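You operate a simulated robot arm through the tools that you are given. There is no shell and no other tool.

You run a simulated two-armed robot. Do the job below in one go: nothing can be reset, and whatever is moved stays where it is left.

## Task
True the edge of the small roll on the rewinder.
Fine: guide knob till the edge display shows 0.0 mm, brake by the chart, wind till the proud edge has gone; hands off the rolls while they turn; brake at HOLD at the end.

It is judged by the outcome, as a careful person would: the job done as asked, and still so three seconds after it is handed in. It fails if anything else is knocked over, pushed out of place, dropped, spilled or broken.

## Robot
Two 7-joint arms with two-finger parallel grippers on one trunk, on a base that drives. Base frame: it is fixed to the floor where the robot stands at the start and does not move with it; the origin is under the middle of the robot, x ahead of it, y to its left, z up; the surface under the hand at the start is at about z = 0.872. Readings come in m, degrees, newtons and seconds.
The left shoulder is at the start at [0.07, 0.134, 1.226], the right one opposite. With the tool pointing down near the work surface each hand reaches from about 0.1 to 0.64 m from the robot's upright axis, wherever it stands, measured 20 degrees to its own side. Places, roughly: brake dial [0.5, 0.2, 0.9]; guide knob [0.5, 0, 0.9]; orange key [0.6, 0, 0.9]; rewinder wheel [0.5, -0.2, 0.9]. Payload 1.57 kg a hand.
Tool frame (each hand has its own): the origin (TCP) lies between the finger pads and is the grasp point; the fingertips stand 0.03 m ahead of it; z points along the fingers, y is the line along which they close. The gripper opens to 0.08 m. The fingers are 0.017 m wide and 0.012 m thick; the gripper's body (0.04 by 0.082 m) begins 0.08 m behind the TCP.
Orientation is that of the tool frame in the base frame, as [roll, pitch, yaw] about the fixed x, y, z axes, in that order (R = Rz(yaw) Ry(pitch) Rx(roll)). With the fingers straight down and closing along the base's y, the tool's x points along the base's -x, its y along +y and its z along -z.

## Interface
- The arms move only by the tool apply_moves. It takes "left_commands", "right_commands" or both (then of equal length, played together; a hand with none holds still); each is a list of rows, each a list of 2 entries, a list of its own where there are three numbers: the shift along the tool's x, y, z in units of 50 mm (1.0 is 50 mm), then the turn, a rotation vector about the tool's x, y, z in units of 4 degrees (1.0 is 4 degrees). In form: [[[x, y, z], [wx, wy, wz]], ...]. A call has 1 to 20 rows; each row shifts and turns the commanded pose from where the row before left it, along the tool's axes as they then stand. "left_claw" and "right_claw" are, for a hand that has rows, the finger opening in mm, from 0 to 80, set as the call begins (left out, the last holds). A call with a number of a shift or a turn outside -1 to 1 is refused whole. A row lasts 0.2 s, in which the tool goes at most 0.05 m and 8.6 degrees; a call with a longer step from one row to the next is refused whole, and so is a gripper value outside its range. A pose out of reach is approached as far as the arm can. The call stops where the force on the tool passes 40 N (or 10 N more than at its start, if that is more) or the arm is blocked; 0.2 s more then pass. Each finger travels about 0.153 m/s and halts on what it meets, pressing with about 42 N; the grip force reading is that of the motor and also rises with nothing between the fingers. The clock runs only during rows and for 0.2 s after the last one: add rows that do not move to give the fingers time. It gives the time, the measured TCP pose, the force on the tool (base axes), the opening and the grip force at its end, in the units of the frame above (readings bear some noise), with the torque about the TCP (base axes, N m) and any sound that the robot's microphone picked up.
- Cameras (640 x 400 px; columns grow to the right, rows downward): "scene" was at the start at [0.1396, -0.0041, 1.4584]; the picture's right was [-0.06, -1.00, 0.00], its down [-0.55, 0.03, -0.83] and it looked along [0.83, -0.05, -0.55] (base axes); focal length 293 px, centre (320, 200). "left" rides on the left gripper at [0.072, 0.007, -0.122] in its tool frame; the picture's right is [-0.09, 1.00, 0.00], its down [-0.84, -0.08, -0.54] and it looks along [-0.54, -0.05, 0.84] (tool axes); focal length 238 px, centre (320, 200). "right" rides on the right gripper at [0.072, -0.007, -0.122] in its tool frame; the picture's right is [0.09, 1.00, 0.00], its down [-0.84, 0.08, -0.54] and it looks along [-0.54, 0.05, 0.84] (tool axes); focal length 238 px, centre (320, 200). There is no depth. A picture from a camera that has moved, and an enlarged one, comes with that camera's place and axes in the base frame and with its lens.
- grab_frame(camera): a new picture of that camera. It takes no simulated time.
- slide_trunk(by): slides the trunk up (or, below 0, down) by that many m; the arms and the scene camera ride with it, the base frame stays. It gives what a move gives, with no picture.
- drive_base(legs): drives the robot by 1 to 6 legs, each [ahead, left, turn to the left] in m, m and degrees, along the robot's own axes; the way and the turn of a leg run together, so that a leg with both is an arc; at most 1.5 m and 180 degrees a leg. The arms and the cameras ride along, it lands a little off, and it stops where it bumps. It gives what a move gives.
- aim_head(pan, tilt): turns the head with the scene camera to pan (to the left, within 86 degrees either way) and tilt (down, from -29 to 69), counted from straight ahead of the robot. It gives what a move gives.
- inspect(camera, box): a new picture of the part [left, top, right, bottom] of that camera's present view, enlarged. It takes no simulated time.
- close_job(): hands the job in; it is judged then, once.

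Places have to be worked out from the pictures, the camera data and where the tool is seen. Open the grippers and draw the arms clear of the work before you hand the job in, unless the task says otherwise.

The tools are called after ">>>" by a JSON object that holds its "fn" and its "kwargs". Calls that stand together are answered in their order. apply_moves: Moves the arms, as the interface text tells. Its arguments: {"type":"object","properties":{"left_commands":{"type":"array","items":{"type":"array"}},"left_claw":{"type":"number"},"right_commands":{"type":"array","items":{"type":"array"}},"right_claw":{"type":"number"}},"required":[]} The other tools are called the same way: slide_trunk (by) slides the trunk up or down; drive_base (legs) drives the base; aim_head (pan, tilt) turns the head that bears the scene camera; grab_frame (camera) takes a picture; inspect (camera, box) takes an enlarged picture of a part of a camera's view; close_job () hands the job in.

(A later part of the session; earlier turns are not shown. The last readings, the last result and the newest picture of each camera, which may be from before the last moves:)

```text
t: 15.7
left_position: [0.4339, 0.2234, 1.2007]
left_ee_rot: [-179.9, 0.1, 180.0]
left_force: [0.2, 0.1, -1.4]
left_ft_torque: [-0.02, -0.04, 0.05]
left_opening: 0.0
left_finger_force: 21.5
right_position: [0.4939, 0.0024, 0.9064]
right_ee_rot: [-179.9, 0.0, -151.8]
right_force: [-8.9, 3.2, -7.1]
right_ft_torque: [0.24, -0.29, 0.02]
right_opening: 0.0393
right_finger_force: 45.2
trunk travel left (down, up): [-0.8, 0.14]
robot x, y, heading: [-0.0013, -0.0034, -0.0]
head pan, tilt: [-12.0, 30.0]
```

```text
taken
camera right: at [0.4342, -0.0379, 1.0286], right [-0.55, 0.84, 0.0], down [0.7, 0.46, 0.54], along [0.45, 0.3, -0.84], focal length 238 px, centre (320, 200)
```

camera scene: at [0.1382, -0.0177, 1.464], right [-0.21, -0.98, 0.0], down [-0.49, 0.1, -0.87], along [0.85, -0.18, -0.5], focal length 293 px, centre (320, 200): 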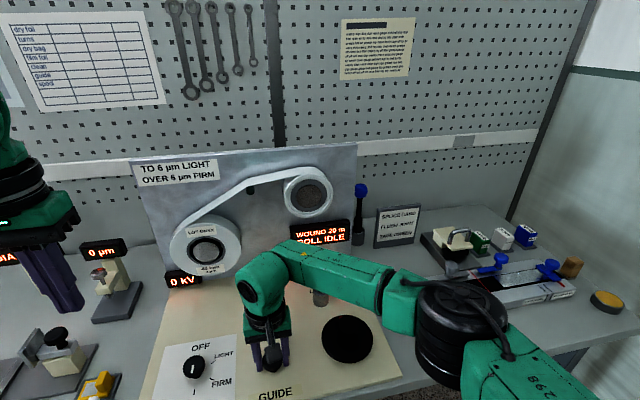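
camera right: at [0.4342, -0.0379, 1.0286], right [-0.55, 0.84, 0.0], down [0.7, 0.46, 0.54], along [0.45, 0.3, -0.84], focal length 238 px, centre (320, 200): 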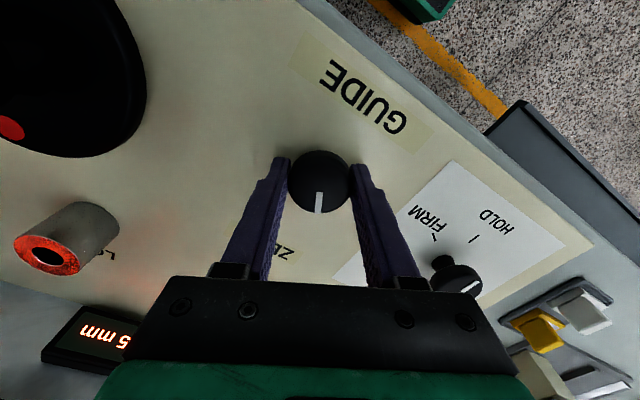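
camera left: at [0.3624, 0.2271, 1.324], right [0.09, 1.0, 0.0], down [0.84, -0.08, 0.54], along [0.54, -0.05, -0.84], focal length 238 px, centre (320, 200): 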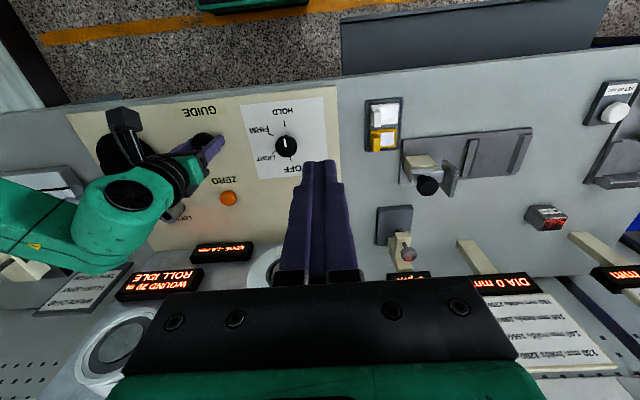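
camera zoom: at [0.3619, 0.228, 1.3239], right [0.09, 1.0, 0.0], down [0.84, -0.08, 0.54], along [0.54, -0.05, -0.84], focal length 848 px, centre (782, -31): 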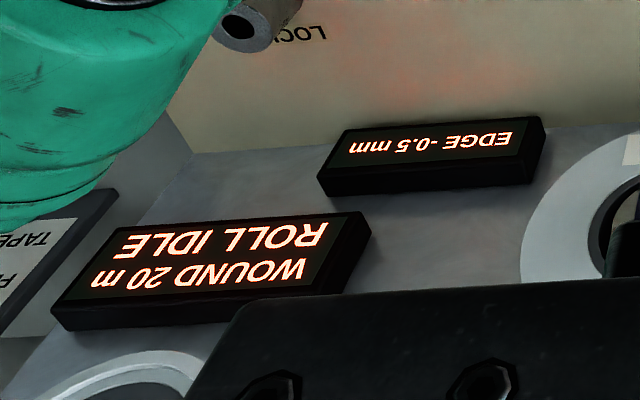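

The display moves in 0.5 mm steps and the knob follows the hand without slipping (20° from the start so far gives -0.5, 28° still -0.5). I'll turn 12° more, to 40° from the original setting.

>>> {"fn": "apply_moves", "kwargs": {"right_commands": [[[0, 0, 0], [0, 0, -1]], [[0, 0, 0], [0, 0, -1]], [[0, 0, 0], [0, 0, -1]], [[0, 0, 0], [0, 0, 0]]]}}

>>> {"fn": "inspect", "kwargs": {"camera": "left", "box": [100, 220, 280, 310]}}

```text
t: 16.7
left_position: [0.4348, 0.222, 1.2017]
left_ee_rot: [-179.8, 0.0, 179.9]
left_force: [0.5, -0.2, -0.1]
left_ft_torque: [-0.01, 0.02, -0.01]
left_opening: 0.0
left_finger_force: 21.0
right_position: [0.4946, 0.0018, 0.9053]
right_ee_rot: [-179.9, 0.0, -144.0]
right_force: [-7.7, 2.1, -6.4]
right_ft_torque: [-0.07, 0.21, -0.03]
right_opening: 0.0396
right_finger_force: 44.8
right hand out of reach, approached as far as the arm can: row 3
trunk travel left (down, up): [-0.8, 0.14]
robot x, y, heading: [-0.0041, 0.0037, 0.1]
head pan, tilt: [-12.0, 30.0]
```

```text
3.56 times, centred on (190, 265) of left
camera zoom: at [0.3621, 0.2278, 1.324], right [0.09, 1.0, 0.0], down [0.84, -0.08, 0.54], along [0.54, -0.05, -0.84], focal length 848 px, centre (782, -31)
```

zoom: 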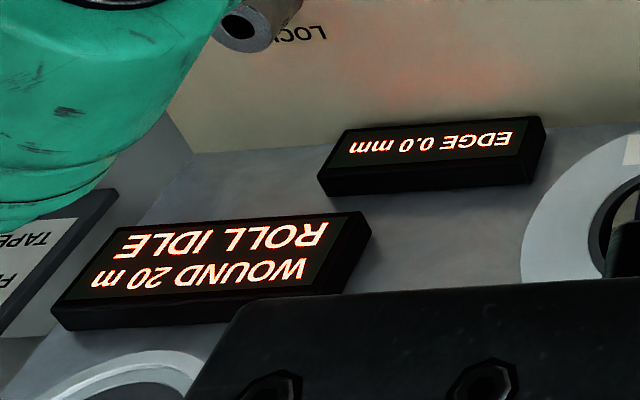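

The edge display now reads 0.0 mm. I'll open the right fingers, let the knob settle, and rise straight up.

>>> {"fn": "apply_moves", "kwargs": {"right_commands": [[[0, 0, 0], [0, 0, 0]], [[0, 0, 0], [0, 0, 0]], [[0, 0, 0], [0, 0, 0]], [[0, 0, -0.5], [0, 0, 0]], [[0, 0, -0.8], [0, 0, 0]], [[0, 0, -0.8], [0, 0, 0]]], "right_claw": 80}}

>>> {"fn": "inspect", "kwargs": {"camera": "left", "box": [100, 220, 280, 310]}}

>>> {"fn": "grab_frame", "kwargs": {"camera": "right"}}

```text
t: 18.1
left_position: [0.4346, 0.2231, 1.2014]
left_ee_rot: [-179.9, 0.0, 180.0]
left_force: [0.1, -0.1, 0.6]
left_ft_torque: [-0.01, 0.02, 0.0]
left_opening: 0.0
left_finger_force: 22.1
right_position: [0.4947, 0.0016, 1.0125]
right_ee_rot: [-179.9, 0.0, -144.1]
right_force: [0.1, 0.5, 0.4]
right_ft_torque: [-0.02, 0.0, 0.0]
right_opening: 0.0803
right_finger_force: 0.0
trunk travel left (down, up): [-0.8, 0.14]
robot x, y, heading: [-0.0026, -0.0003, -0.1]
head pan, tilt: [-12.0, 30.0]
```

```text
3.56 times, centred on (190, 265) of left
camera zoom: at [0.3627, 0.2274, 1.3238], right [0.09, 1.0, 0.0], down [0.84, -0.08, 0.54], along [0.54, -0.05, -0.84], focal length 848 px, centre (782, -31)
```

zoom: 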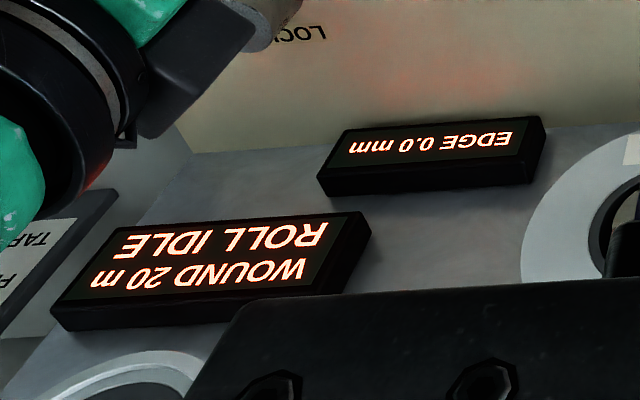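

```text
taken
camera right: at [0.4398, -0.0461, 1.135], right [-0.66, 0.75, 0.0], down [0.63, 0.55, 0.54], along [0.41, 0.36, -0.84], focal length 238 px, centre (320, 200)
```

right: 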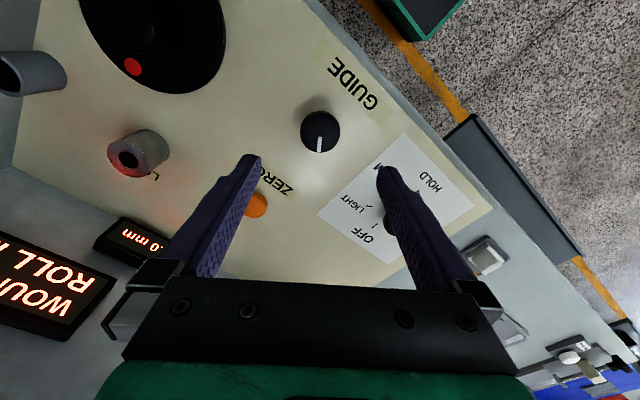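

The reading stays at 0.0 mm with the hand off. Now I'll shift the right hand over towards the wheel and bring the left hand, opened, above the brake dial near [0.507, 0.151].

>>> {"fn": "apply_moves", "kwargs": {"right_commands": [[[0.353, -0.52, -0.06], [0, 0, 0]], [[0.353, -0.52, -0.06], [0, 0, 0]], [[0.353, -0.52, -0.06], [0, 0, 0]], [[0.353, -0.52, -0.06], [0, 0, 0]], [[0.353, -0.52, -0.06], [0, 0, 0]], [[0, 0, 0], [0, 0, 0]]], "left_commands": [[[-0.28, -0.288, 0.68], [0, 0, 0]], [[-0.28, -0.288, 0.68], [0, 0, 0]], [[-0.28, -0.288, 0.68], [0, 0, 0]], [[-0.28, -0.288, 0.68], [0, 0, 0]], [[-0.28, -0.288, 0.68], [0, 0, 0]], [[0, 0, 0], [0, 0, 0]]], "left_claw": 80}}

>>> {"fn": "grab_frame", "kwargs": {"camera": "left"}}

>>> {"fn": "grab_frame", "kwargs": {"camera": "right"}}

>>> {"fn": "grab_frame", "kwargs": {"camera": "scene"}}

```text
t: 19.5
left_position: [0.5043, 0.1525, 1.0296]
left_ee_rot: [-179.8, -0.1, -180.0]
left_force: [-0.2, 0.0, 0.4]
left_ft_torque: [-0.02, 0.0, -0.02]
left_opening: 0.08
left_finger_force: 0.1
right_position: [0.4949, -0.0598, 1.0188]
right_ee_rot: [-179.9, 0.1, -144.1]
right_force: [-0.2, 1.4, -0.5]
right_ft_torque: [-0.04, -0.03, 0.03]
right_opening: 0.08
right_finger_force: 0.1
right hand out of reach, approached as far as the arm can: row 3, 4, 5
trunk travel left (down, up): [-0.8, 0.14]
robot x, y, heading: [0.001, 0.0042, 0.1]
head pan, tilt: [-12.0, 30.0]
```

```text
taken
camera left: at [0.4317, 0.1568, 1.1529], right [0.09, 1.0, 0.0], down [0.84, -0.08, 0.54], along [0.54, -0.05, -0.84], focal length 238 px, centre (320, 200)
```

left: 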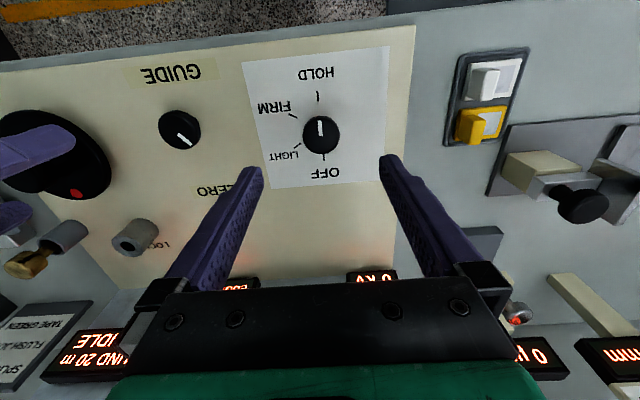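

```text
taken
camera right: at [0.441, -0.1078, 1.1405], right [-0.66, 0.75, 0.0], down [0.63, 0.55, 0.54], along [0.41, 0.36, -0.84], focal length 238 px, centre (320, 200)
```

right: 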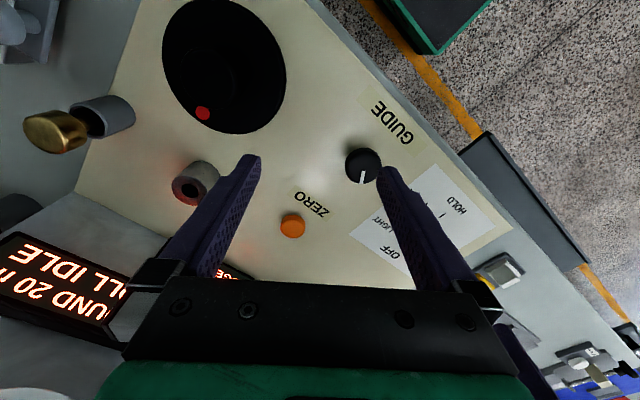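

```text
taken
camera scene: at [0.1387, -0.017, 1.4639], right [-0.21, -0.98, 0.0], down [-0.49, 0.1, -0.87], along [0.85, -0.18, -0.5], focal length 293 px, centre (320, 200)
```

scene: 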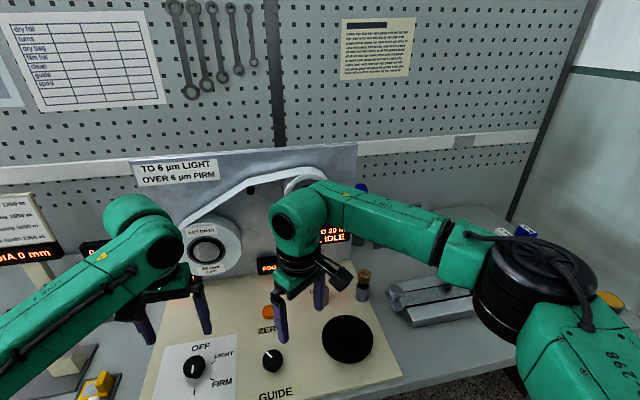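

The right wrist is at its counter-clockwise limit there, so I'll turn it back clockwise to free it while it stays at height. The brake dial shows about 9 mm further ahead of the left TCP, so I'll correct that and lower the left hand to about z 0.96.

>>> {"fn": "apply_moves", "kwargs": {"right_commands": [[[0, 0, 0], [0, 0, 1]], [[0, 0, 0], [0, 0, 1]], [[0, 0, 0], [0, 0, 1]], [[0, 0, 0], [0, 0, 1]], [[0, 0, 0], [0, 0, 1]], [[0, 0, 0], [0, 0, 1]], [[0, 0, 0], [0, 0, 1]], [[0, 0, 0], [0, 0, 1]], [[0, 0, 0], [0, 0, 1]], [[0, 0, 0], [0, 0, 0]]], "left_commands": [[[-0.06, 0.01, 0.35], [0, 0, 0]], [[-0.06, 0.01, 0.35], [0, 0, 0]], [[-0.06, 0.01, 0.35], [0, 0, 0]], [[0, 0, 0.35], [0, 0, 0]], [[0, 0, 0], [0, 0, 0]], [[0, 0, 0], [0, 0, 0]], [[0, 0, 0], [0, 0, 0]], [[0, 0, 0], [0, 0, 0]], [[0, 0, 0], [0, 0, 0]], [[0, 0, 0], [0, 0, 0]]]}}

>>> {"fn": "grab_frame", "kwargs": {"camera": "left"}}

>>> {"fn": "grab_frame", "kwargs": {"camera": "right"}}

```text
t: 21.7
left_position: [0.5135, 0.1513, 0.961]
left_ee_rot: [180.0, 0.0, 180.0]
left_force: [0.1, 1.1, -0.5]
left_ft_torque: [0.0, 0.0, 0.02]
left_opening: 0.08
left_finger_force: 0.0
right_position: [0.4954, -0.0624, 1.0173]
right_ee_rot: [179.9, 0.0, 179.9]
right_force: [-0.4, -0.5, 0.6]
right_ft_torque: [-0.03, 0.02, 0.01]
right_opening: 0.0802
right_finger_force: 0.0
trunk travel left (down, up): [-0.8, 0.14]
robot x, y, heading: [-0.0006, -0.0022, 0.1]
head pan, tilt: [-12.0, 30.0]
```

```text
taken
camera left: at [0.4404, 0.1565, 1.0832], right [0.09, 1.0, 0.0], down [0.84, -0.08, 0.54], along [0.54, -0.05, -0.84], focal length 238 px, centre (320, 200)
```

left: 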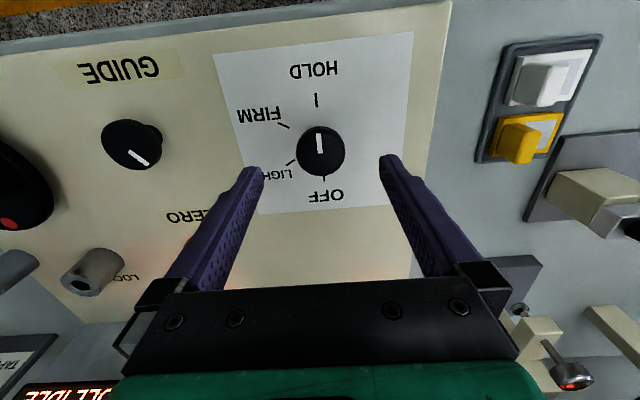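

```text
taken
camera right: at [0.4241, -0.0689, 1.1386], right [-0.09, 1.0, 0.0], down [0.84, 0.08, 0.54], along [0.54, 0.05, -0.84], focal length 238 px, centre (320, 200)
```

right: 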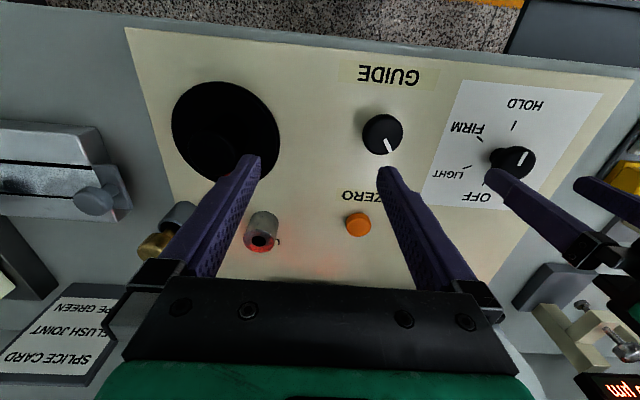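

The left hand is centred over the dial, still set at HOLD. I'll descend to TCP z about 0.907 with open fingers while the right hand moves above the wheel.

>>> {"fn": "apply_moves", "kwargs": {"right_commands": [[[-0.025, -0.46, 0], [0, 0, 0]], [[-0.025, -0.46, 0], [0, 0, 0]], [[-0.025, -0.46, 0], [0, 0, 0]], [[-0.025, -0.46, 0], [0, 0, 0]], [[0, 0, 0], [0, 0, 0]]], "left_commands": [[[-0.02, 0.01, 0.4], [0, 0, 0]], [[-0.02, 0.01, 0.4], [0, 0, 0]], [[0, 0, 0.28], [0, 0, 0]], [[0, 0, 0], [0, 0, 0]], [[0, 0, 0], [0, 0, 0]]]}}

>>> {"fn": "grab_frame", "kwargs": {"camera": "left"}}

>>> {"fn": "grab_frame", "kwargs": {"camera": "right"}}

```text
t: 22.9
left_position: [0.5164, 0.153, 0.9072]
left_ee_rot: [-179.8, 0.1, -179.8]
left_force: [-1.2, 0.4, -0.1]
left_ft_torque: [-0.03, 0.0, 0.01]
left_opening: 0.0801
left_finger_force: 0.1
right_position: [0.4998, -0.1526, 1.0167]
right_ee_rot: [-179.9, 0.0, 179.9]
right_force: [-0.2, -0.5, -0.3]
right_ft_torque: [0.02, -0.03, 0.01]
right_opening: 0.0798
right_finger_force: 0.1
trunk travel left (down, up): [-0.8, 0.14]
robot x, y, heading: [0.0015, -0.0023, -0.2]
head pan, tilt: [-12.0, 30.0]
```

```text
taken
camera left: at [0.4437, 0.1579, 1.0302], right [0.09, 1.0, 0.0], down [0.84, -0.08, 0.54], along [0.54, -0.05, -0.84], focal length 238 px, centre (320, 200)
```

left: 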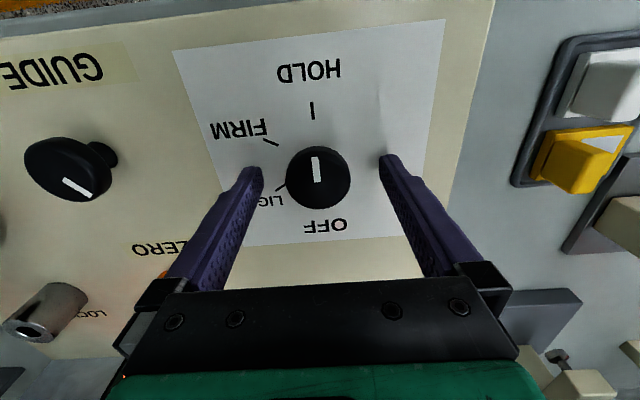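

```text
taken
camera right: at [0.4291, -0.1593, 1.1386], right [-0.09, 1.0, 0.0], down [0.84, 0.08, 0.54], along [0.54, 0.05, -0.84], focal length 238 px, centre (320, 200)
```

right: 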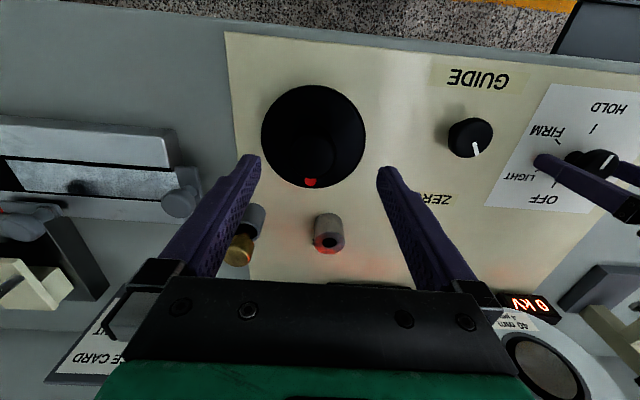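

The dial sits between the left fingers, about 1–2 mm off centre. I'll close on it and wait for the grip.

>>> {"fn": "apply_moves", "kwargs": {"left_commands": [[[0.03, 0, 0], [0, 0, 0]], [[0, 0, 0], [0, 0, 0]], [[0, 0, 0], [0, 0, 0]], [[0, 0, 0], [0, 0, 0]]], "left_claw": 25}}

>>> {"fn": "grab_frame", "kwargs": {"camera": "left"}}

>>> {"fn": "inspect", "kwargs": {"camera": "right", "box": [230, 60, 400, 270]}}

```text
t: 23.9
left_position: [0.5152, 0.1527, 0.9079]
left_ee_rot: [180.0, 0.0, 180.0]
left_force: [2.6, -2.2, -1.1]
left_ft_torque: [0.17, -0.38, 0.01]
left_opening: 0.0396
left_finger_force: 44.4
right_position: [0.5014, -0.1525, 1.0172]
right_ee_rot: [-180.0, 0.0, -180.0]
right_force: [0.6, 0.8, 0.1]
right_ft_torque: [0.04, -0.02, 0.01]
right_opening: 0.0799
right_finger_force: 0.1
trunk travel left (down, up): [-0.8, 0.14]
robot x, y, heading: [-0.0032, 0.0005, 0.1]
head pan, tilt: [-12.0, 30.0]
```

```text
taken
camera left: at [0.4431, 0.1568, 1.0302], right [0.09, 1.0, 0.0], down [0.84, -0.08, 0.54], along [0.54, -0.05, -0.84], focal length 238 px, centre (320, 200)
```

left: 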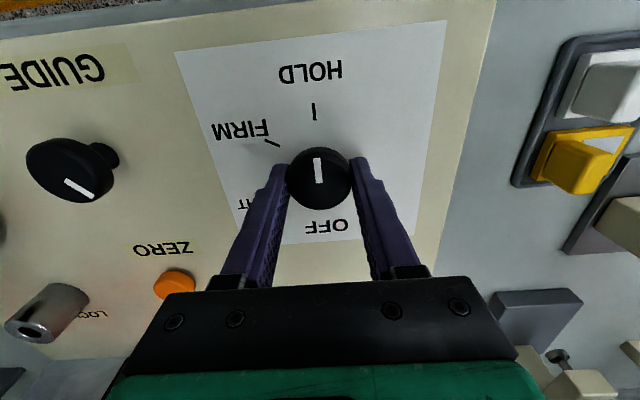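

```text
1.90 times, centred on (315, 165) of right
camera zoom: at [0.4297, -0.1599, 1.1382], right [-0.09, 1.0, 0.0], down [0.84, 0.08, 0.54], along [0.54, 0.05, -0.84], focal length 454 px, centre (330, 267)
```

zoom: 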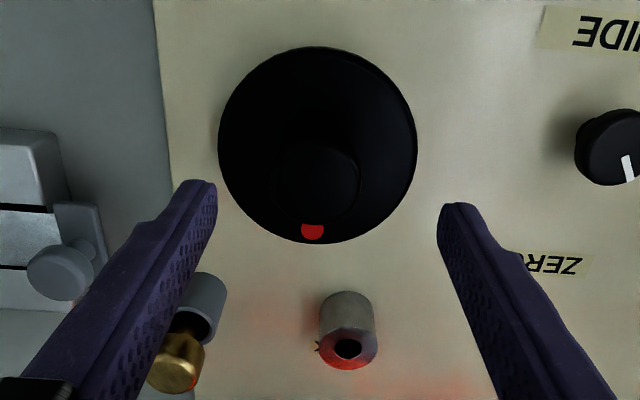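

The left hand grips the dial (39.6 mm). I'll turn it 80° counter-clockwise from HOLD past FIRM, then check.

>>> {"fn": "apply_moves", "kwargs": {"left_commands": [[[0, 0, 0], [0, 0, -1]], [[0, 0, 0], [0, 0, -1]], [[0, 0, 0], [0, 0, -1]], [[0, 0, 0], [0, 0, -1]], [[0, 0, 0], [0, 0, -1]], [[0, 0, 0], [0, 0, -1]], [[0, 0, 0], [0, 0, -1]], [[0, 0, 0], [0, 0, -1]], [[0, 0, 0], [0, 0, -1]], [[0, 0, 0], [0, 0, -1]], [[0, 0, 0], [0, 0, -1]], [[0, 0, 0], [0, 0, -1]], [[0, 0, 0], [0, 0, -1]], [[0, 0, 0], [0, 0, -1]], [[0, 0, 0], [0, 0, -1]], [[0, 0, 0], [0, 0, -1]], [[0, 0, 0], [0, 0, -1]], [[0, 0, 0], [0, 0, -1]], [[0, 0, 0], [0, 0, -1]], [[0, 0, 0], [0, 0, -1]]]}}

>>> {"fn": "grab_frame", "kwargs": {"camera": "left"}}

>>> {"fn": "grab_frame", "kwargs": {"camera": "scene"}}

```text
t: 28.1
left_position: [0.5139, 0.1532, 0.9073]
left_ee_rot: [-179.8, 0.0, -99.9]
left_force: [-6.0, 4.4, 2.4]
left_ft_torque: [0.51, 0.04, -0.01]
left_opening: 0.0395
left_finger_force: 44.7
right_position: [0.4996, -0.152, 1.0177]
right_ee_rot: [-180.0, 0.2, -180.0]
right_force: [0.5, -1.0, 0.6]
right_ft_torque: [0.0, 0.01, 0.01]
right_opening: 0.0802
right_finger_force: 0.0
trunk travel left (down, up): [-0.8, 0.14]
robot x, y, heading: [0.0002, 0.0005, 0.4]
head pan, tilt: [-12.0, 30.0]
```

```text
taken
camera left: at [0.4942, 0.0826, 1.0301], right [-0.97, 0.26, 0.0], down [0.22, 0.81, 0.54], along [0.14, 0.52, -0.84], focal length 238 px, centre (320, 200)
```

left: 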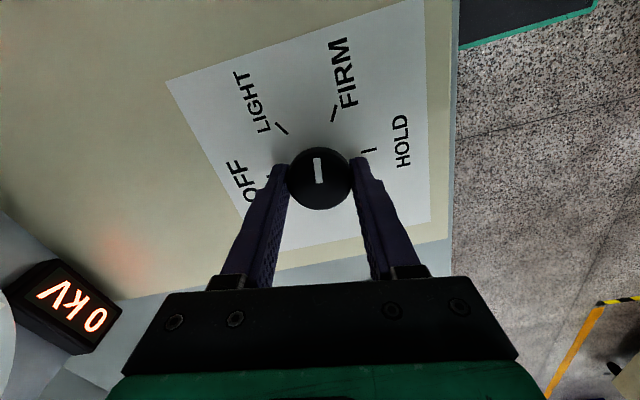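

```text
taken
camera scene: at [0.1365, -0.017, 1.4641], right [-0.21, -0.98, 0.0], down [-0.49, 0.1, -0.87], along [0.85, -0.18, -0.5], focal length 293 px, centre (320, 200)
```

scene: 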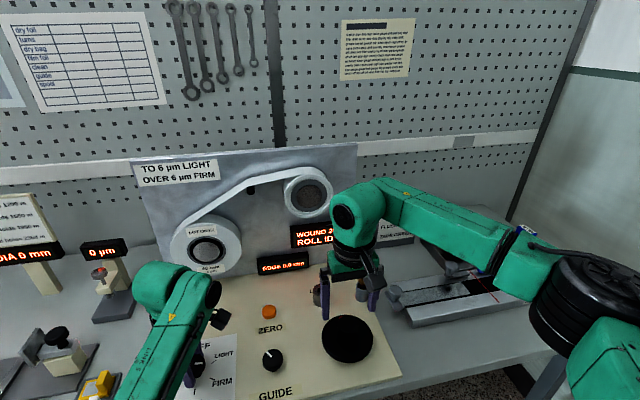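

The mark is now between FIRM and LIGHT. I'll turn a further 40° to bring it onto LIGHT.

>>> {"fn": "apply_moves", "kwargs": {"left_commands": [[[0, 0, 0], [0, 0, -1]], [[0, 0, 0], [0, 0, -1]], [[0, 0, 0], [0, 0, -1]], [[0, 0, 0], [0, 0, -1]], [[0, 0, 0], [0, 0, -1]], [[0, 0, 0], [0, 0, -1]], [[0, 0, 0], [0, 0, -1]], [[0, 0, 0], [0, 0, -1]], [[0, 0, 0], [0, 0, -1]], [[0, 0, 0], [0, 0, -1]], [[0, 0, 0], [0, 0, 0]]]}}

>>> {"fn": "grab_frame", "kwargs": {"camera": "left"}}

>>> {"fn": "inspect", "kwargs": {"camera": "scene", "box": [160, 230, 400, 400]}}

```text
t: 30.5
left_position: [0.5135, 0.1534, 0.9076]
left_ee_rot: [179.9, -0.1, -59.8]
left_force: [-17.5, 3.9, -9.6]
left_ft_torque: [0.14, 0.05, -0.04]
left_opening: 0.0395
left_finger_force: 44.9
right_position: [0.4983, -0.1519, 1.018]
right_ee_rot: [-179.9, 0.2, 180.0]
right_force: [-0.2, -0.4, 0.2]
right_ft_torque: [0.04, 0.01, -0.01]
right_opening: 0.08
right_finger_force: 0.1
trunk travel left (down, up): [-0.8, 0.14]
robot x, y, heading: [0.0008, -0.0031, 0.3]
head pan, tilt: [-12.0, 30.0]
```

```text
taken
camera left: at [0.5421, 0.0866, 1.0302], right [-0.91, -0.42, 0.0], down [-0.35, 0.76, 0.54], along [-0.23, 0.49, -0.84], focal length 238 px, centre (320, 200)
```

left: 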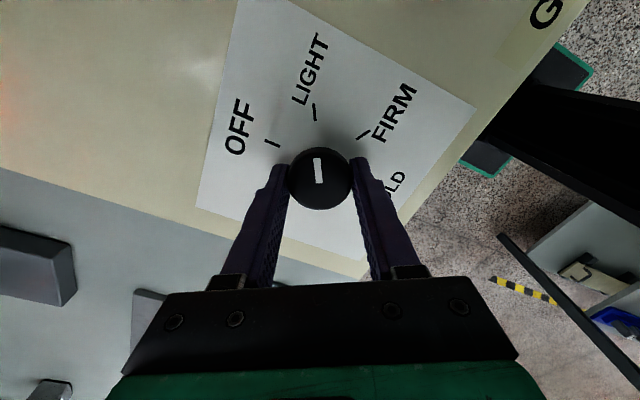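

```text
2.35 times, centred on (280, 315) of scene
camera zoom: at [0.1356, -0.0162, 1.4642], right [-0.21, -0.98, 0.0], down [-0.49, 0.1, -0.87], along [0.85, -0.18, -0.5], focal length 689 px, centre (414, -71)
```

zoom: 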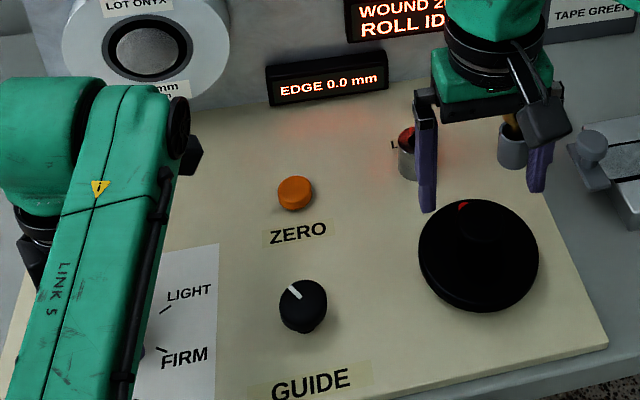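

The dial's mark points at LIGHT. I'll open the left hand and rise straight up, then check the dial from above.

>>> {"fn": "apply_moves", "kwargs": {"left_commands": [[[0, 0, 0], [0, 0, 0]], [[0, 0, 0], [0, 0, 0]], [[0, 0, 0], [0, 0, 0]], [[0, 0, -0.5], [0, 0, 0]], [[0, 0, -0.8], [0, 0, 0]], [[0, 0, -0.8], [0, 0, 0]], [[0, 0, 0], [0, 0, 0]]], "left_claw": 80}}

>>> {"fn": "grab_frame", "kwargs": {"camera": "left"}}

>>> {"fn": "grab_frame", "kwargs": {"camera": "scene"}}

```text
t: 32.1
left_position: [0.5395, 0.1601, 0.9989]
left_ee_rot: [-180.0, 0.0, -60.0]
left_force: [-0.2, 0.6, 0.2]
left_ft_torque: [-0.02, 0.0, -0.01]
left_opening: 0.0801
left_finger_force: 0.0
left hand out of reach, approached as far as the arm can: row 5, 6
right_position: [0.5012, -0.1531, 1.016]
right_ee_rot: [179.9, -0.1, 180.0]
right_force: [-0.9, -0.3, 0.5]
right_ft_torque: [0.0, 0.06, -0.01]
right_opening: 0.0802
right_finger_force: 0.1
trunk travel left (down, up): [-0.8, 0.14]
robot x, y, heading: [-0.002, 0.0021, 0.1]
head pan, tilt: [-12.0, 30.0]
```

```text
taken
camera left: at [0.5684, 0.0926, 1.1214], right [-0.91, -0.42, 0.0], down [-0.35, 0.76, 0.54], along [-0.23, 0.49, -0.84], focal length 238 px, centre (320, 200)
```

left: 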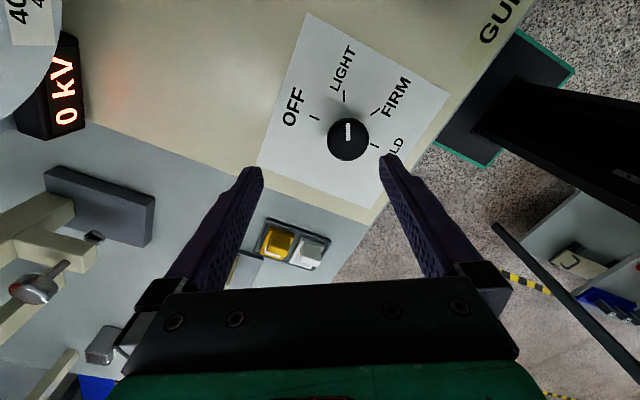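

```text
taken
camera scene: at [0.1389, -0.0184, 1.4639], right [-0.21, -0.98, 0.0], down [-0.49, 0.1, -0.87], along [0.85, -0.18, -0.5], focal length 293 px, centre (320, 200)
```

scene: 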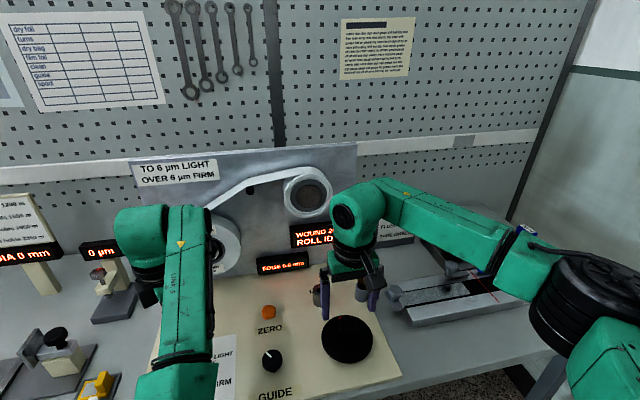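

The brake stands at LIGHT. I'll unwind the left wrist by turning it back clockwise at height, while the right hand shifts to centre over the wheel hub, which I place at about [0.511, -0.158] with its top near z 0.94.

>>> {"fn": "apply_moves", "kwargs": {"left_commands": [[[0, 0, 0], [0, 0, 1]], [[0, 0, 0], [0, 0, 1]], [[0, 0, 0], [0, 0, 1]], [[0, 0, 0], [0, 0, 1]], [[0, 0, 0], [0, 0, 1]], [[0, 0, 0], [0, 0, 1]], [[0, 0, 0], [0, 0, 1]], [[0, 0, 0], [0, 0, 1]], [[0, 0, 0], [0, 0, 1]], [[0, 0, 0], [0, 0, 1]], [[0, 0, 0], [0, 0, 1]], [[0, 0, 0], [0, 0, 1]], [[0, 0, 0], [0, 0, 1]], [[0, 0, 0], [0, 0, 1]], [[0, 0, 0], [0, 0, 1]], [[0, 0, 0], [0, 0, 1]], [[0, 0, 0], [0, 0, 1]], [[0, 0, 0], [0, 0, 1]], [[0, 0, 0], [0, 0, 1]], [[0, 0, 0], [0, 0, 1]]], "right_commands": [[[-0.105, -0.055, 0.2], [0, 0, 0]], [[-0.105, -0.055, 0.2], [0, 0, 0]], [[0, 0, 0], [0, 0, 0]], [[0, 0, 0], [0, 0, 0]], [[0, 0, 0], [0, 0, 0]], [[0, 0, 0], [0, 0, 0]], [[0, 0, 0], [0, 0, 0]], [[0, 0, 0], [0, 0, 0]], [[0, 0, 0], [0, 0, 0]], [[0, 0, 0], [0, 0, 0]], [[0, 0, 0], [0, 0, 0]], [[0, 0, 0], [0, 0, 0]], [[0, 0, 0], [0, 0, 0]], [[0, 0, 0], [0, 0, 0]], [[0, 0, 0], [0, 0, 0]], [[0, 0, 0], [0, 0, 0]], [[0, 0, 0], [0, 0, 0]], [[0, 0, 0], [0, 0, 0]], [[0, 0, 0], [0, 0, 0]], [[0, 0, 0], [0, 0, 0]]]}}

>>> {"fn": "grab_frame", "kwargs": {"camera": "left"}}

>>> {"fn": "grab_frame", "kwargs": {"camera": "right"}}

```text
t: 36.3
left_position: [0.5379, 0.1598, 0.9964]
left_ee_rot: [179.8, 0.0, -140.0]
left_force: [0.4, 0.8, 0.8]
left_ft_torque: [-0.01, 0.04, 0.04]
left_opening: 0.0798
left_finger_force: 0.2
right_position: [0.5109, -0.1595, 0.9964]
right_ee_rot: [180.0, 0.0, 180.0]
right_force: [0.3, 1.1, 0.0]
right_ft_torque: [-0.01, -0.02, -0.01]
right_opening: 0.08
right_finger_force: 0.1
trunk travel left (down, up): [-0.8, 0.14]
robot x, y, heading: [-0.0005, 0.0014, 0.0]
head pan, tilt: [-12.0, 30.0]
```

```text
taken
camera left: at [0.4787, 0.1152, 1.119], right [-0.57, 0.82, 0.0], down [0.69, 0.48, 0.54], along [0.45, 0.31, -0.84], focal length 238 px, centre (320, 200)
```

left: 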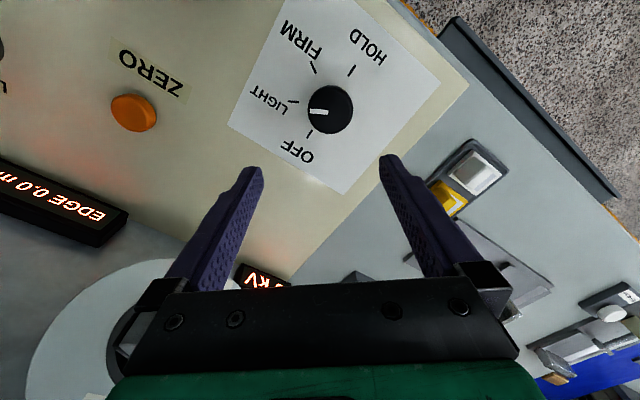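

```text
taken
camera right: at [0.4393, -0.1662, 1.1186], right [-0.09, 1.0, 0.0], down [0.84, 0.08, 0.54], along [0.54, 0.05, -0.84], focal length 238 px, centre (320, 200)
```

right: 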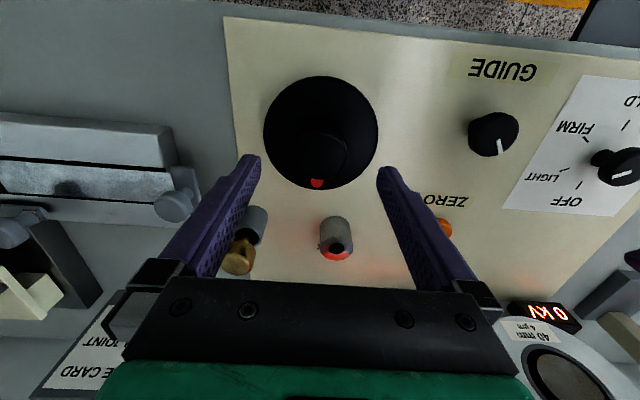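

Left wrist is nearly back; I'll enlarge the right view to check the hub centring, expected at about (321, 155).

>>> {"fn": "inspect", "kwargs": {"camera": "right", "box": [250, 70, 400, 200]}}

>>> {"fn": "apply_moves", "kwargs": {"left_commands": [[[0, 0, 0], [0, 0, 1]], [[0, 0, 0], [0, 0, 1]], [[0, 0, 0], [0, 0, 1]], [[0, 0, 0], [0, 0, 1]], [[0, 0, 0], [0, 0, 1]], [[0, 0, 0], [0, 0, 1]], [[0, 0, 0], [0, 0, 1]], [[0, 0, 0], [0, 0, 1]], [[0, 0, 0], [0, 0, 1]], [[0, 0, 0], [0, 0, 1]], [[0.3, 0.2, -0.6], [0, 0, 0]], [[0.4, 0.3, -0.6], [0, 0, 0]], [[0.4, 0.3, -0.6], [0, 0, 0]], [[0.5, 0.3, -0.6], [0, 0, 0]], [[0.5, 0.2, -0.6], [0, 0, 0]], [[0, 0, -0.6], [0, 0, 0]], [[0, 0, 0], [0, 0, 0]]], "left_claw": 0}}

>>> {"fn": "grab_frame", "kwargs": {"camera": "left"}}

```text
3.08 times, centred on (325, 135) of right
camera zoom: at [0.4393, -0.1662, 1.1186], right [-0.09, 1.0, 0.0], down [0.84, 0.08, 0.54], along [0.54, 0.05, -0.84], focal length 733 px, centre (305, 400)
```

zoom: 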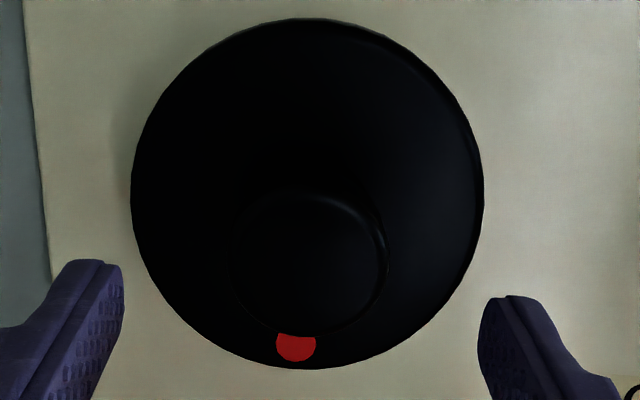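

```text
t: 39.9
left_position: [0.532, 0.2643, 1.1473]
left_ee_rot: [179.9, 0.0, -180.0]
left_force: [0.3, 0.2, 0.0]
left_ft_torque: [-0.01, 0.01, -0.01]
left_opening: 0.0
left_finger_force: 21.4
left hand out of reach, approached as far as the arm can: row 11, 12, 13, 14, 15
right_position: [0.5101, -0.1589, 0.9958]
right_ee_rot: [180.0, 0.0, -180.0]
right_force: [-0.2, 0.7, 0.2]
right_ft_torque: [0.01, -0.01, 0.02]
right_opening: 0.0799
right_finger_force: 0.0
trunk travel left (down, up): [-0.8, 0.14]
robot x, y, heading: [0.0021, 0.0002, -0.2]
head pan, tilt: [-12.0, 30.0]
```

```text
taken
camera left: at [0.4604, 0.2683, 1.2709], right [0.09, 1.0, 0.0], down [0.84, -0.08, 0.54], along [0.54, -0.05, -0.84], focal length 238 px, centre (320, 200)
```

left: 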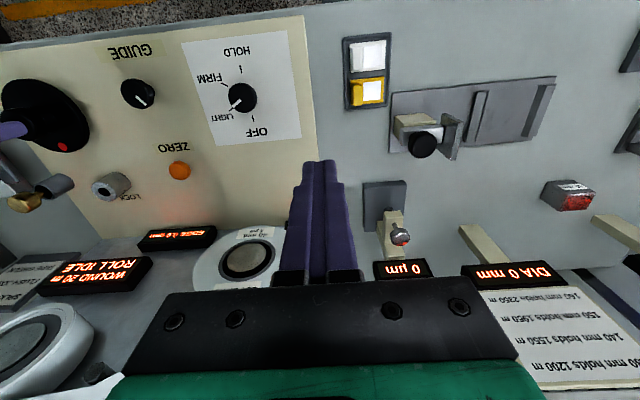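

The hub is centred under the right TCP. I'll descend to TCP z about 0.932 around the hub (tips just above the disc) and check where the left arm stands with the scene camera.

>>> {"fn": "apply_moves", "kwargs": {"right_commands": [[[0, 0, 0.4], [0, 0, 0]], [[0, 0, 0.4], [0, 0, 0]], [[0, 0, 0.3], [0, 0, 0]], [[0, 0, 0.16], [0, 0, 0]], [[0, 0, 0], [0, 0, 0]]]}}

>>> {"fn": "grab_frame", "kwargs": {"camera": "right"}}

>>> {"fn": "grab_frame", "kwargs": {"camera": "scene"}}

>>> {"fn": "inspect", "kwargs": {"camera": "left", "box": [0, 60, 200, 190]}}

```text
t: 41.1
left_position: [0.5318, 0.2627, 1.1484]
left_ee_rot: [-180.0, 0.0, -180.0]
left_force: [0.3, 0.5, 0.9]
left_ft_torque: [-0.01, 0.0, 0.02]
left_opening: 0.0
left_finger_force: 21.2
right_position: [0.5105, -0.1594, 0.9336]
right_ee_rot: [180.0, 0.1, 180.0]
right_force: [-1.0, 0.6, 0.9]
right_ft_torque: [-0.03, 0.02, -0.01]
right_opening: 0.0798
right_finger_force: 0.0
trunk travel left (down, up): [-0.8, 0.14]
robot x, y, heading: [-0.0006, -0.0028, -0.2]
head pan, tilt: [-12.0, 30.0]
```

```text
taken
camera right: at [0.4388, -0.1658, 1.0553], right [-0.09, 1.0, 0.0], down [0.84, 0.08, 0.54], along [0.54, 0.05, -0.84], focal length 238 px, centre (320, 200)
```

right: 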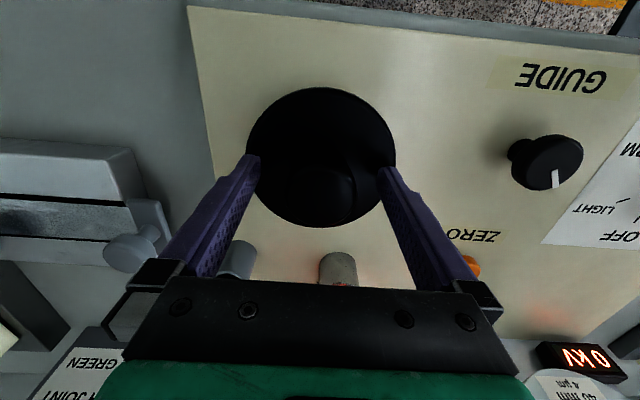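

```text
taken
camera scene: at [0.1394, -0.0179, 1.4639], right [-0.21, -0.98, 0.0], down [-0.49, 0.1, -0.87], along [0.85, -0.18, -0.5], focal length 293 px, centre (320, 200)
```

scene: 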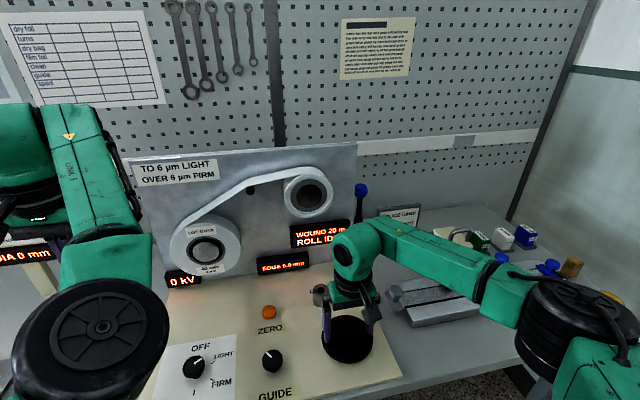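

```text
3.08 times, centred on (100, 125) of left
camera zoom: at [0.4601, 0.2683, 1.2708], right [0.09, 1.0, 0.0], down [0.84, -0.08, 0.54], along [0.54, -0.05, -0.84], focal length 733 px, centre (997, 431)
```

zoom: 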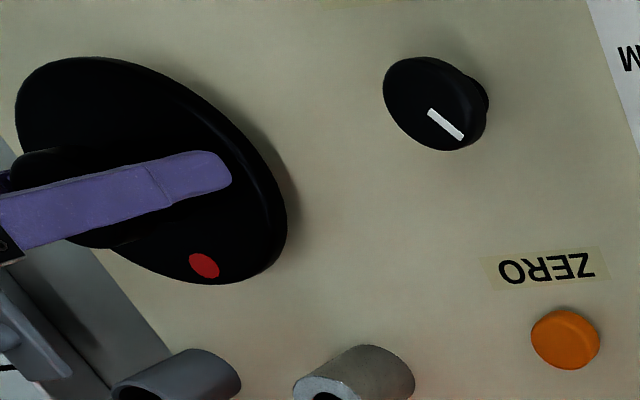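

Hub is between the fingers and nothing else is near. I'll close on the hub and then turn 8° clockwise as a trial.

>>> {"fn": "apply_moves", "kwargs": {"right_commands": [[[0, 0, 0], [0, 0, 0]], [[0, 0, 0], [0, 0, 0]], [[0, 0, 0], [0, 0, 0]], [[0, 0, 0], [0, 0, 0]]], "right_claw": 25}}

>>> {"fn": "apply_moves", "kwargs": {"right_commands": [[[0, 0, 0], [0, 0, 0.5]], [[0, 0, 0], [0, 0, 0.5]], [[0, 0, 0], [0, 0, 0.5]], [[0, 0, 0], [0, 0, 0.5]], [[0, 0, 0], [0, 0, 0]]]}}

>>> {"fn": "grab_frame", "kwargs": {"camera": "left"}}

>>> {"fn": "inspect", "kwargs": {"camera": "scene", "box": [150, 140, 370, 290]}}

```text
t: 42.1
left_position: [0.5322, 0.2646, 1.1488]
left_ee_rot: [-179.9, 0.1, 180.0]
left_force: [0.7, 0.6, 0.1]
left_ft_torque: [-0.03, 0.01, 0.04]
left_opening: 0.0
left_finger_force: 21.7
right_position: [0.5098, -0.159, 0.9337]
right_ee_rot: [-180.0, 0.0, 180.0]
right_force: [-1.4, 3.5, -2.0]
right_ft_torque: [0.01, -0.27, 0.01]
right_opening: 0.0435
right_finger_force: 45.1
trunk travel left (down, up): [-0.8, 0.14]
robot x, y, heading: [-0.0027, -0.0042, -0.0]
head pan, tilt: [-12.0, 30.0]
```

```text
t: 43.3
left_position: [0.532, 0.2652, 1.1485]
left_ee_rot: [-179.9, 0.0, 180.0]
left_force: [0.1, 0.5, 0.3]
left_ft_torque: [0.01, -0.02, -0.02]
left_opening: 0.0003
left_finger_force: 21.7
right_position: [0.5095, -0.1574, 0.9333]
right_ee_rot: [180.0, 0.0, 172.1]
right_force: [-6.3, 11.1, -11.6]
right_ft_torque: [0.33, -0.87, 0.05]
right_opening: 0.0434
right_finger_force: 45.6
trunk travel left (down, up): [-0.8, 0.14]
robot x, y, heading: [0.0021, -0.0011, 0.1]
head pan, tilt: [-12.0, 30.0]
```

```text
taken
camera left: at [0.4598, 0.2707, 1.2703], right [0.09, 1.0, 0.0], down [0.84, -0.08, 0.54], along [0.54, -0.05, -0.84], focal length 238 px, centre (320, 200)
```

left: 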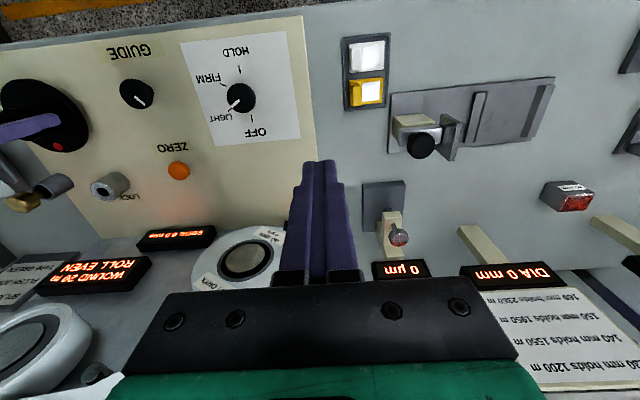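

```text
2.67 times, centred on (260, 215) of scene
camera zoom: at [0.1391, -0.0152, 1.4638], right [-0.21, -0.98, 0.0], down [-0.49, 0.1, -0.87], along [0.85, -0.18, -0.5], focal length 781 px, centre (480, 160)
```

zoom: 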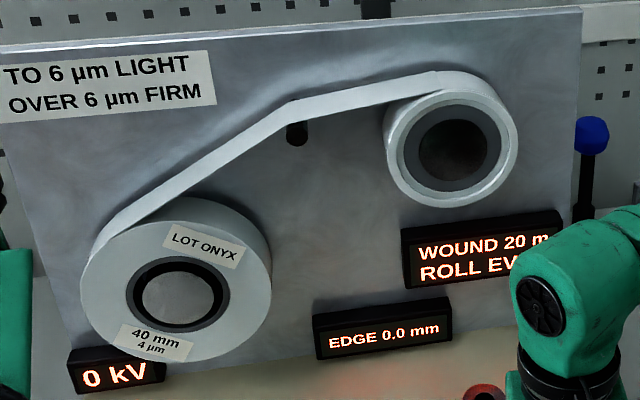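

The wheel turns with the hand, the large roll pays out clockwise, and the status now says ROLL EVEN with EDGE 0.0 and 0 kV. Clockwise is the winding direction, so I'll continue clockwise by 40°.

>>> {"fn": "apply_moves", "kwargs": {"right_commands": [[[0, 0, 0], [0, 0, 0.8]], [[0, 0, 0], [0, 0, 0.8]], [[0, 0, 0], [0, 0, 0.8]], [[0, 0, 0], [0, 0, 0.8]], [[0, 0, 0], [0, 0, 0.8]], [[0, 0, 0], [0, 0, 0.8]], [[0, 0, 0], [0, 0, 0.8]], [[0, 0, 0], [0, 0, 0.8]], [[0, 0, 0], [0, 0, 0.8]], [[0, 0, 0], [0, 0, 0.8]], [[0, 0, 0], [0, 0, 0.8]], [[0, 0, 0], [0, 0, 0.8]]]}}

>>> {"fn": "grab_frame", "kwargs": {"camera": "left"}}

>>> {"fn": "inspect", "kwargs": {"camera": "scene", "box": [150, 140, 370, 290]}}

```text
t: 45.9
left_position: [0.5338, 0.2672, 1.147]
left_ee_rot: [-179.7, -0.1, 180.0]
left_force: [0.4, 0.1, 1.0]
left_ft_torque: [0.03, -0.02, -0.01]
left_opening: 0.0
left_finger_force: 21.3
right_position: [0.5109, -0.1549, 0.933]
right_ee_rot: [-179.9, 0.0, 133.5]
right_force: [-9.8, 21.1, -20.1]
right_ft_torque: [0.41, 0.13, 0.08]
right_opening: 0.0436
right_finger_force: 45.4
trunk travel left (down, up): [-0.8, 0.14]
robot x, y, heading: [0.0018, -0.0007, -0.2]
head pan, tilt: [-12.0, 30.0]
```

```text
taken
camera left: at [0.4608, 0.2734, 1.2693], right [0.09, 1.0, 0.0], down [0.84, -0.07, 0.54], along [0.54, -0.05, -0.84], focal length 238 px, centre (320, 200)
```

left: 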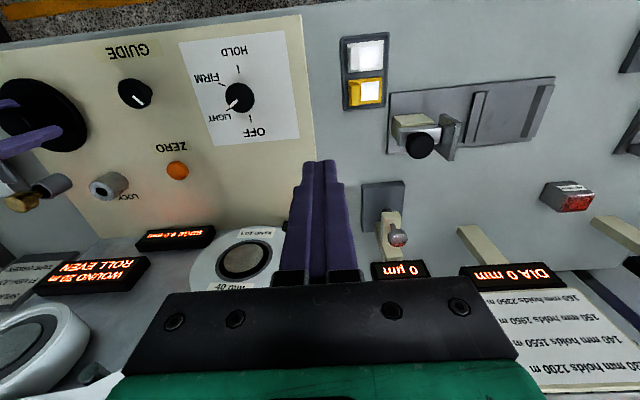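

```text
2.67 times, centred on (260, 215) of scene
camera zoom: at [0.1403, -0.0121, 1.4637], right [-0.21, -0.98, 0.0], down [-0.49, 0.1, -0.87], along [0.85, -0.18, -0.5], focal length 781 px, centre (480, 160)
```

zoom: 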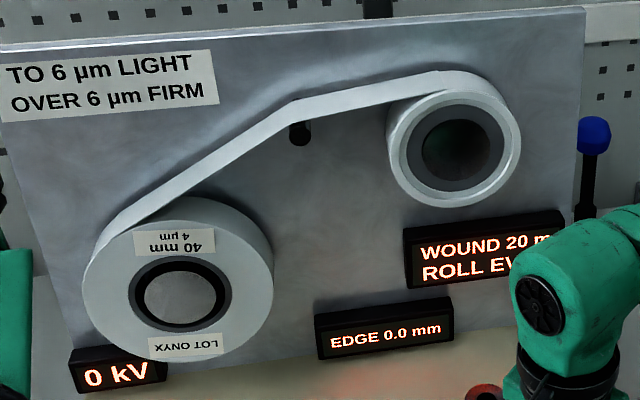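

The winding works (ROLL EVEN), but a side force of about 20 N has built up because the hub is some 5 mm ahead of the TCP axis. I'll open the fingers to relieve it and look before re-centring.

>>> {"fn": "apply_moves", "kwargs": {"right_commands": [[[0, 0, 0], [0, 0, 0]], [[0, 0, 0], [0, 0, 0]], [[0, 0, 0], [0, 0, 0]]], "right_claw": 80}}

>>> {"fn": "inspect", "kwargs": {"camera": "right", "box": [220, 70, 420, 270]}}

>>> {"fn": "inspect", "kwargs": {"camera": "left", "box": [0, 60, 240, 310]}}

```text
t: 46.7
left_position: [0.5335, 0.2626, 1.1481]
left_ee_rot: [-180.0, 0.0, 179.9]
left_force: [-0.1, 0.1, -0.9]
left_ft_torque: [0.02, 0.02, 0.01]
left_opening: 0.0
left_finger_force: 21.5
right_position: [0.5115, -0.16, 0.9346]
right_ee_rot: [179.8, -0.1, 133.5]
right_force: [-0.3, -0.7, -0.1]
right_ft_torque: [0.01, 0.0, 0.01]
right_opening: 0.0799
right_finger_force: 0.0
trunk travel left (down, up): [-0.8, 0.14]
robot x, y, heading: [0.0006, 0.0027, 0.1]
head pan, tilt: [-12.0, 30.0]
```

```text
2.00 times, centred on (320, 170) of right
camera zoom: at [0.4576, -0.1132, 1.0556], right [0.66, 0.75, 0.0], down [0.63, -0.55, 0.54], along [0.41, -0.36, -0.84], focal length 477 px, centre (320, 260)
```

zoom: 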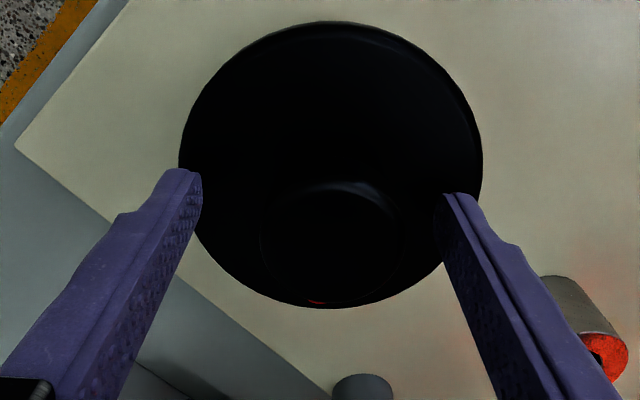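

```text
1.60 times, centred on (120, 185) of left
camera zoom: at [0.46, 0.2677, 1.271], right [0.09, 1.0, 0.0], down [0.84, -0.08, 0.54], along [0.54, -0.05, -0.84], focal length 381 px, centre (640, 224)
```

zoom: 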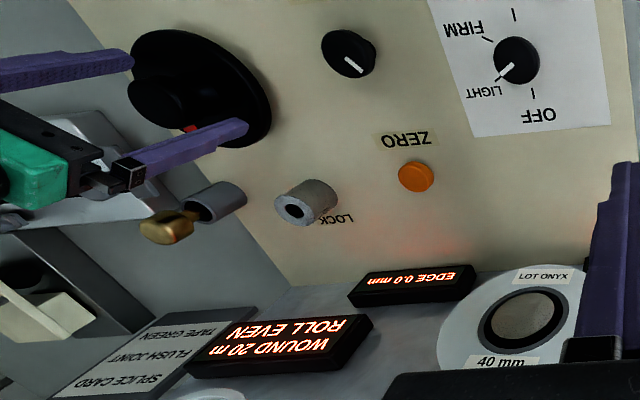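

The wheel stays put with the hand off and all readings hold (ROLL EVEN, EDGE 0.0). I'll close the fingers again at this angle without moving, so the side force tells me where the hub lies along this closing line.

>>> {"fn": "apply_moves", "kwargs": {"right_commands": [[[0, 0, 0], [0, 0, 0]], [[0, 0, 0], [0, 0, 0]], [[0, 0, 0], [0, 0, 0]], [[0, 0, 0], [0, 0, 0]]], "right_claw": 25}}

>>> {"fn": "grab_frame", "kwargs": {"camera": "right"}}

```text
t: 47.7
left_position: [0.5345, 0.2655, 1.1472]
left_ee_rot: [-179.9, -0.1, 180.0]
left_force: [0.4, -0.2, -0.3]
left_ft_torque: [0.0, -0.05, 0.04]
left_opening: 0.0
left_finger_force: 21.1
right_position: [0.5142, -0.1568, 0.9334]
right_ee_rot: [179.9, 0.0, 133.7]
right_force: [11.3, 8.0, 3.8]
right_ft_torque: [0.07, -0.33, 0.06]
right_opening: 0.0433
right_finger_force: 45.3
trunk travel left (down, up): [-0.8, 0.14]
robot x, y, heading: [-0.001, 0.0012, 0.1]
head pan, tilt: [-12.0, 30.0]
```

```text
taken
camera right: at [0.4596, -0.11, 1.0555], right [0.66, 0.75, 0.0], down [0.63, -0.55, 0.54], along [0.41, -0.36, -0.84], focal length 238 px, centre (320, 200)
```

right: 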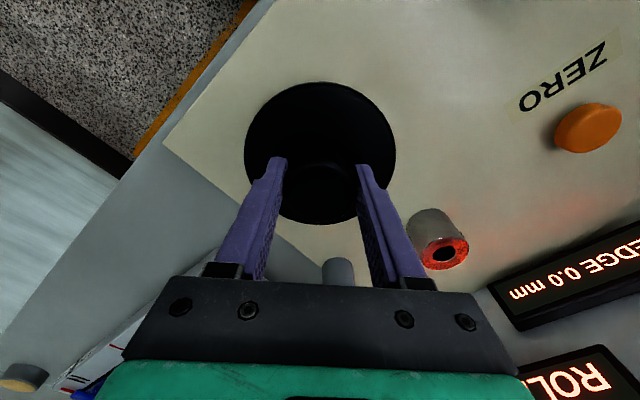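

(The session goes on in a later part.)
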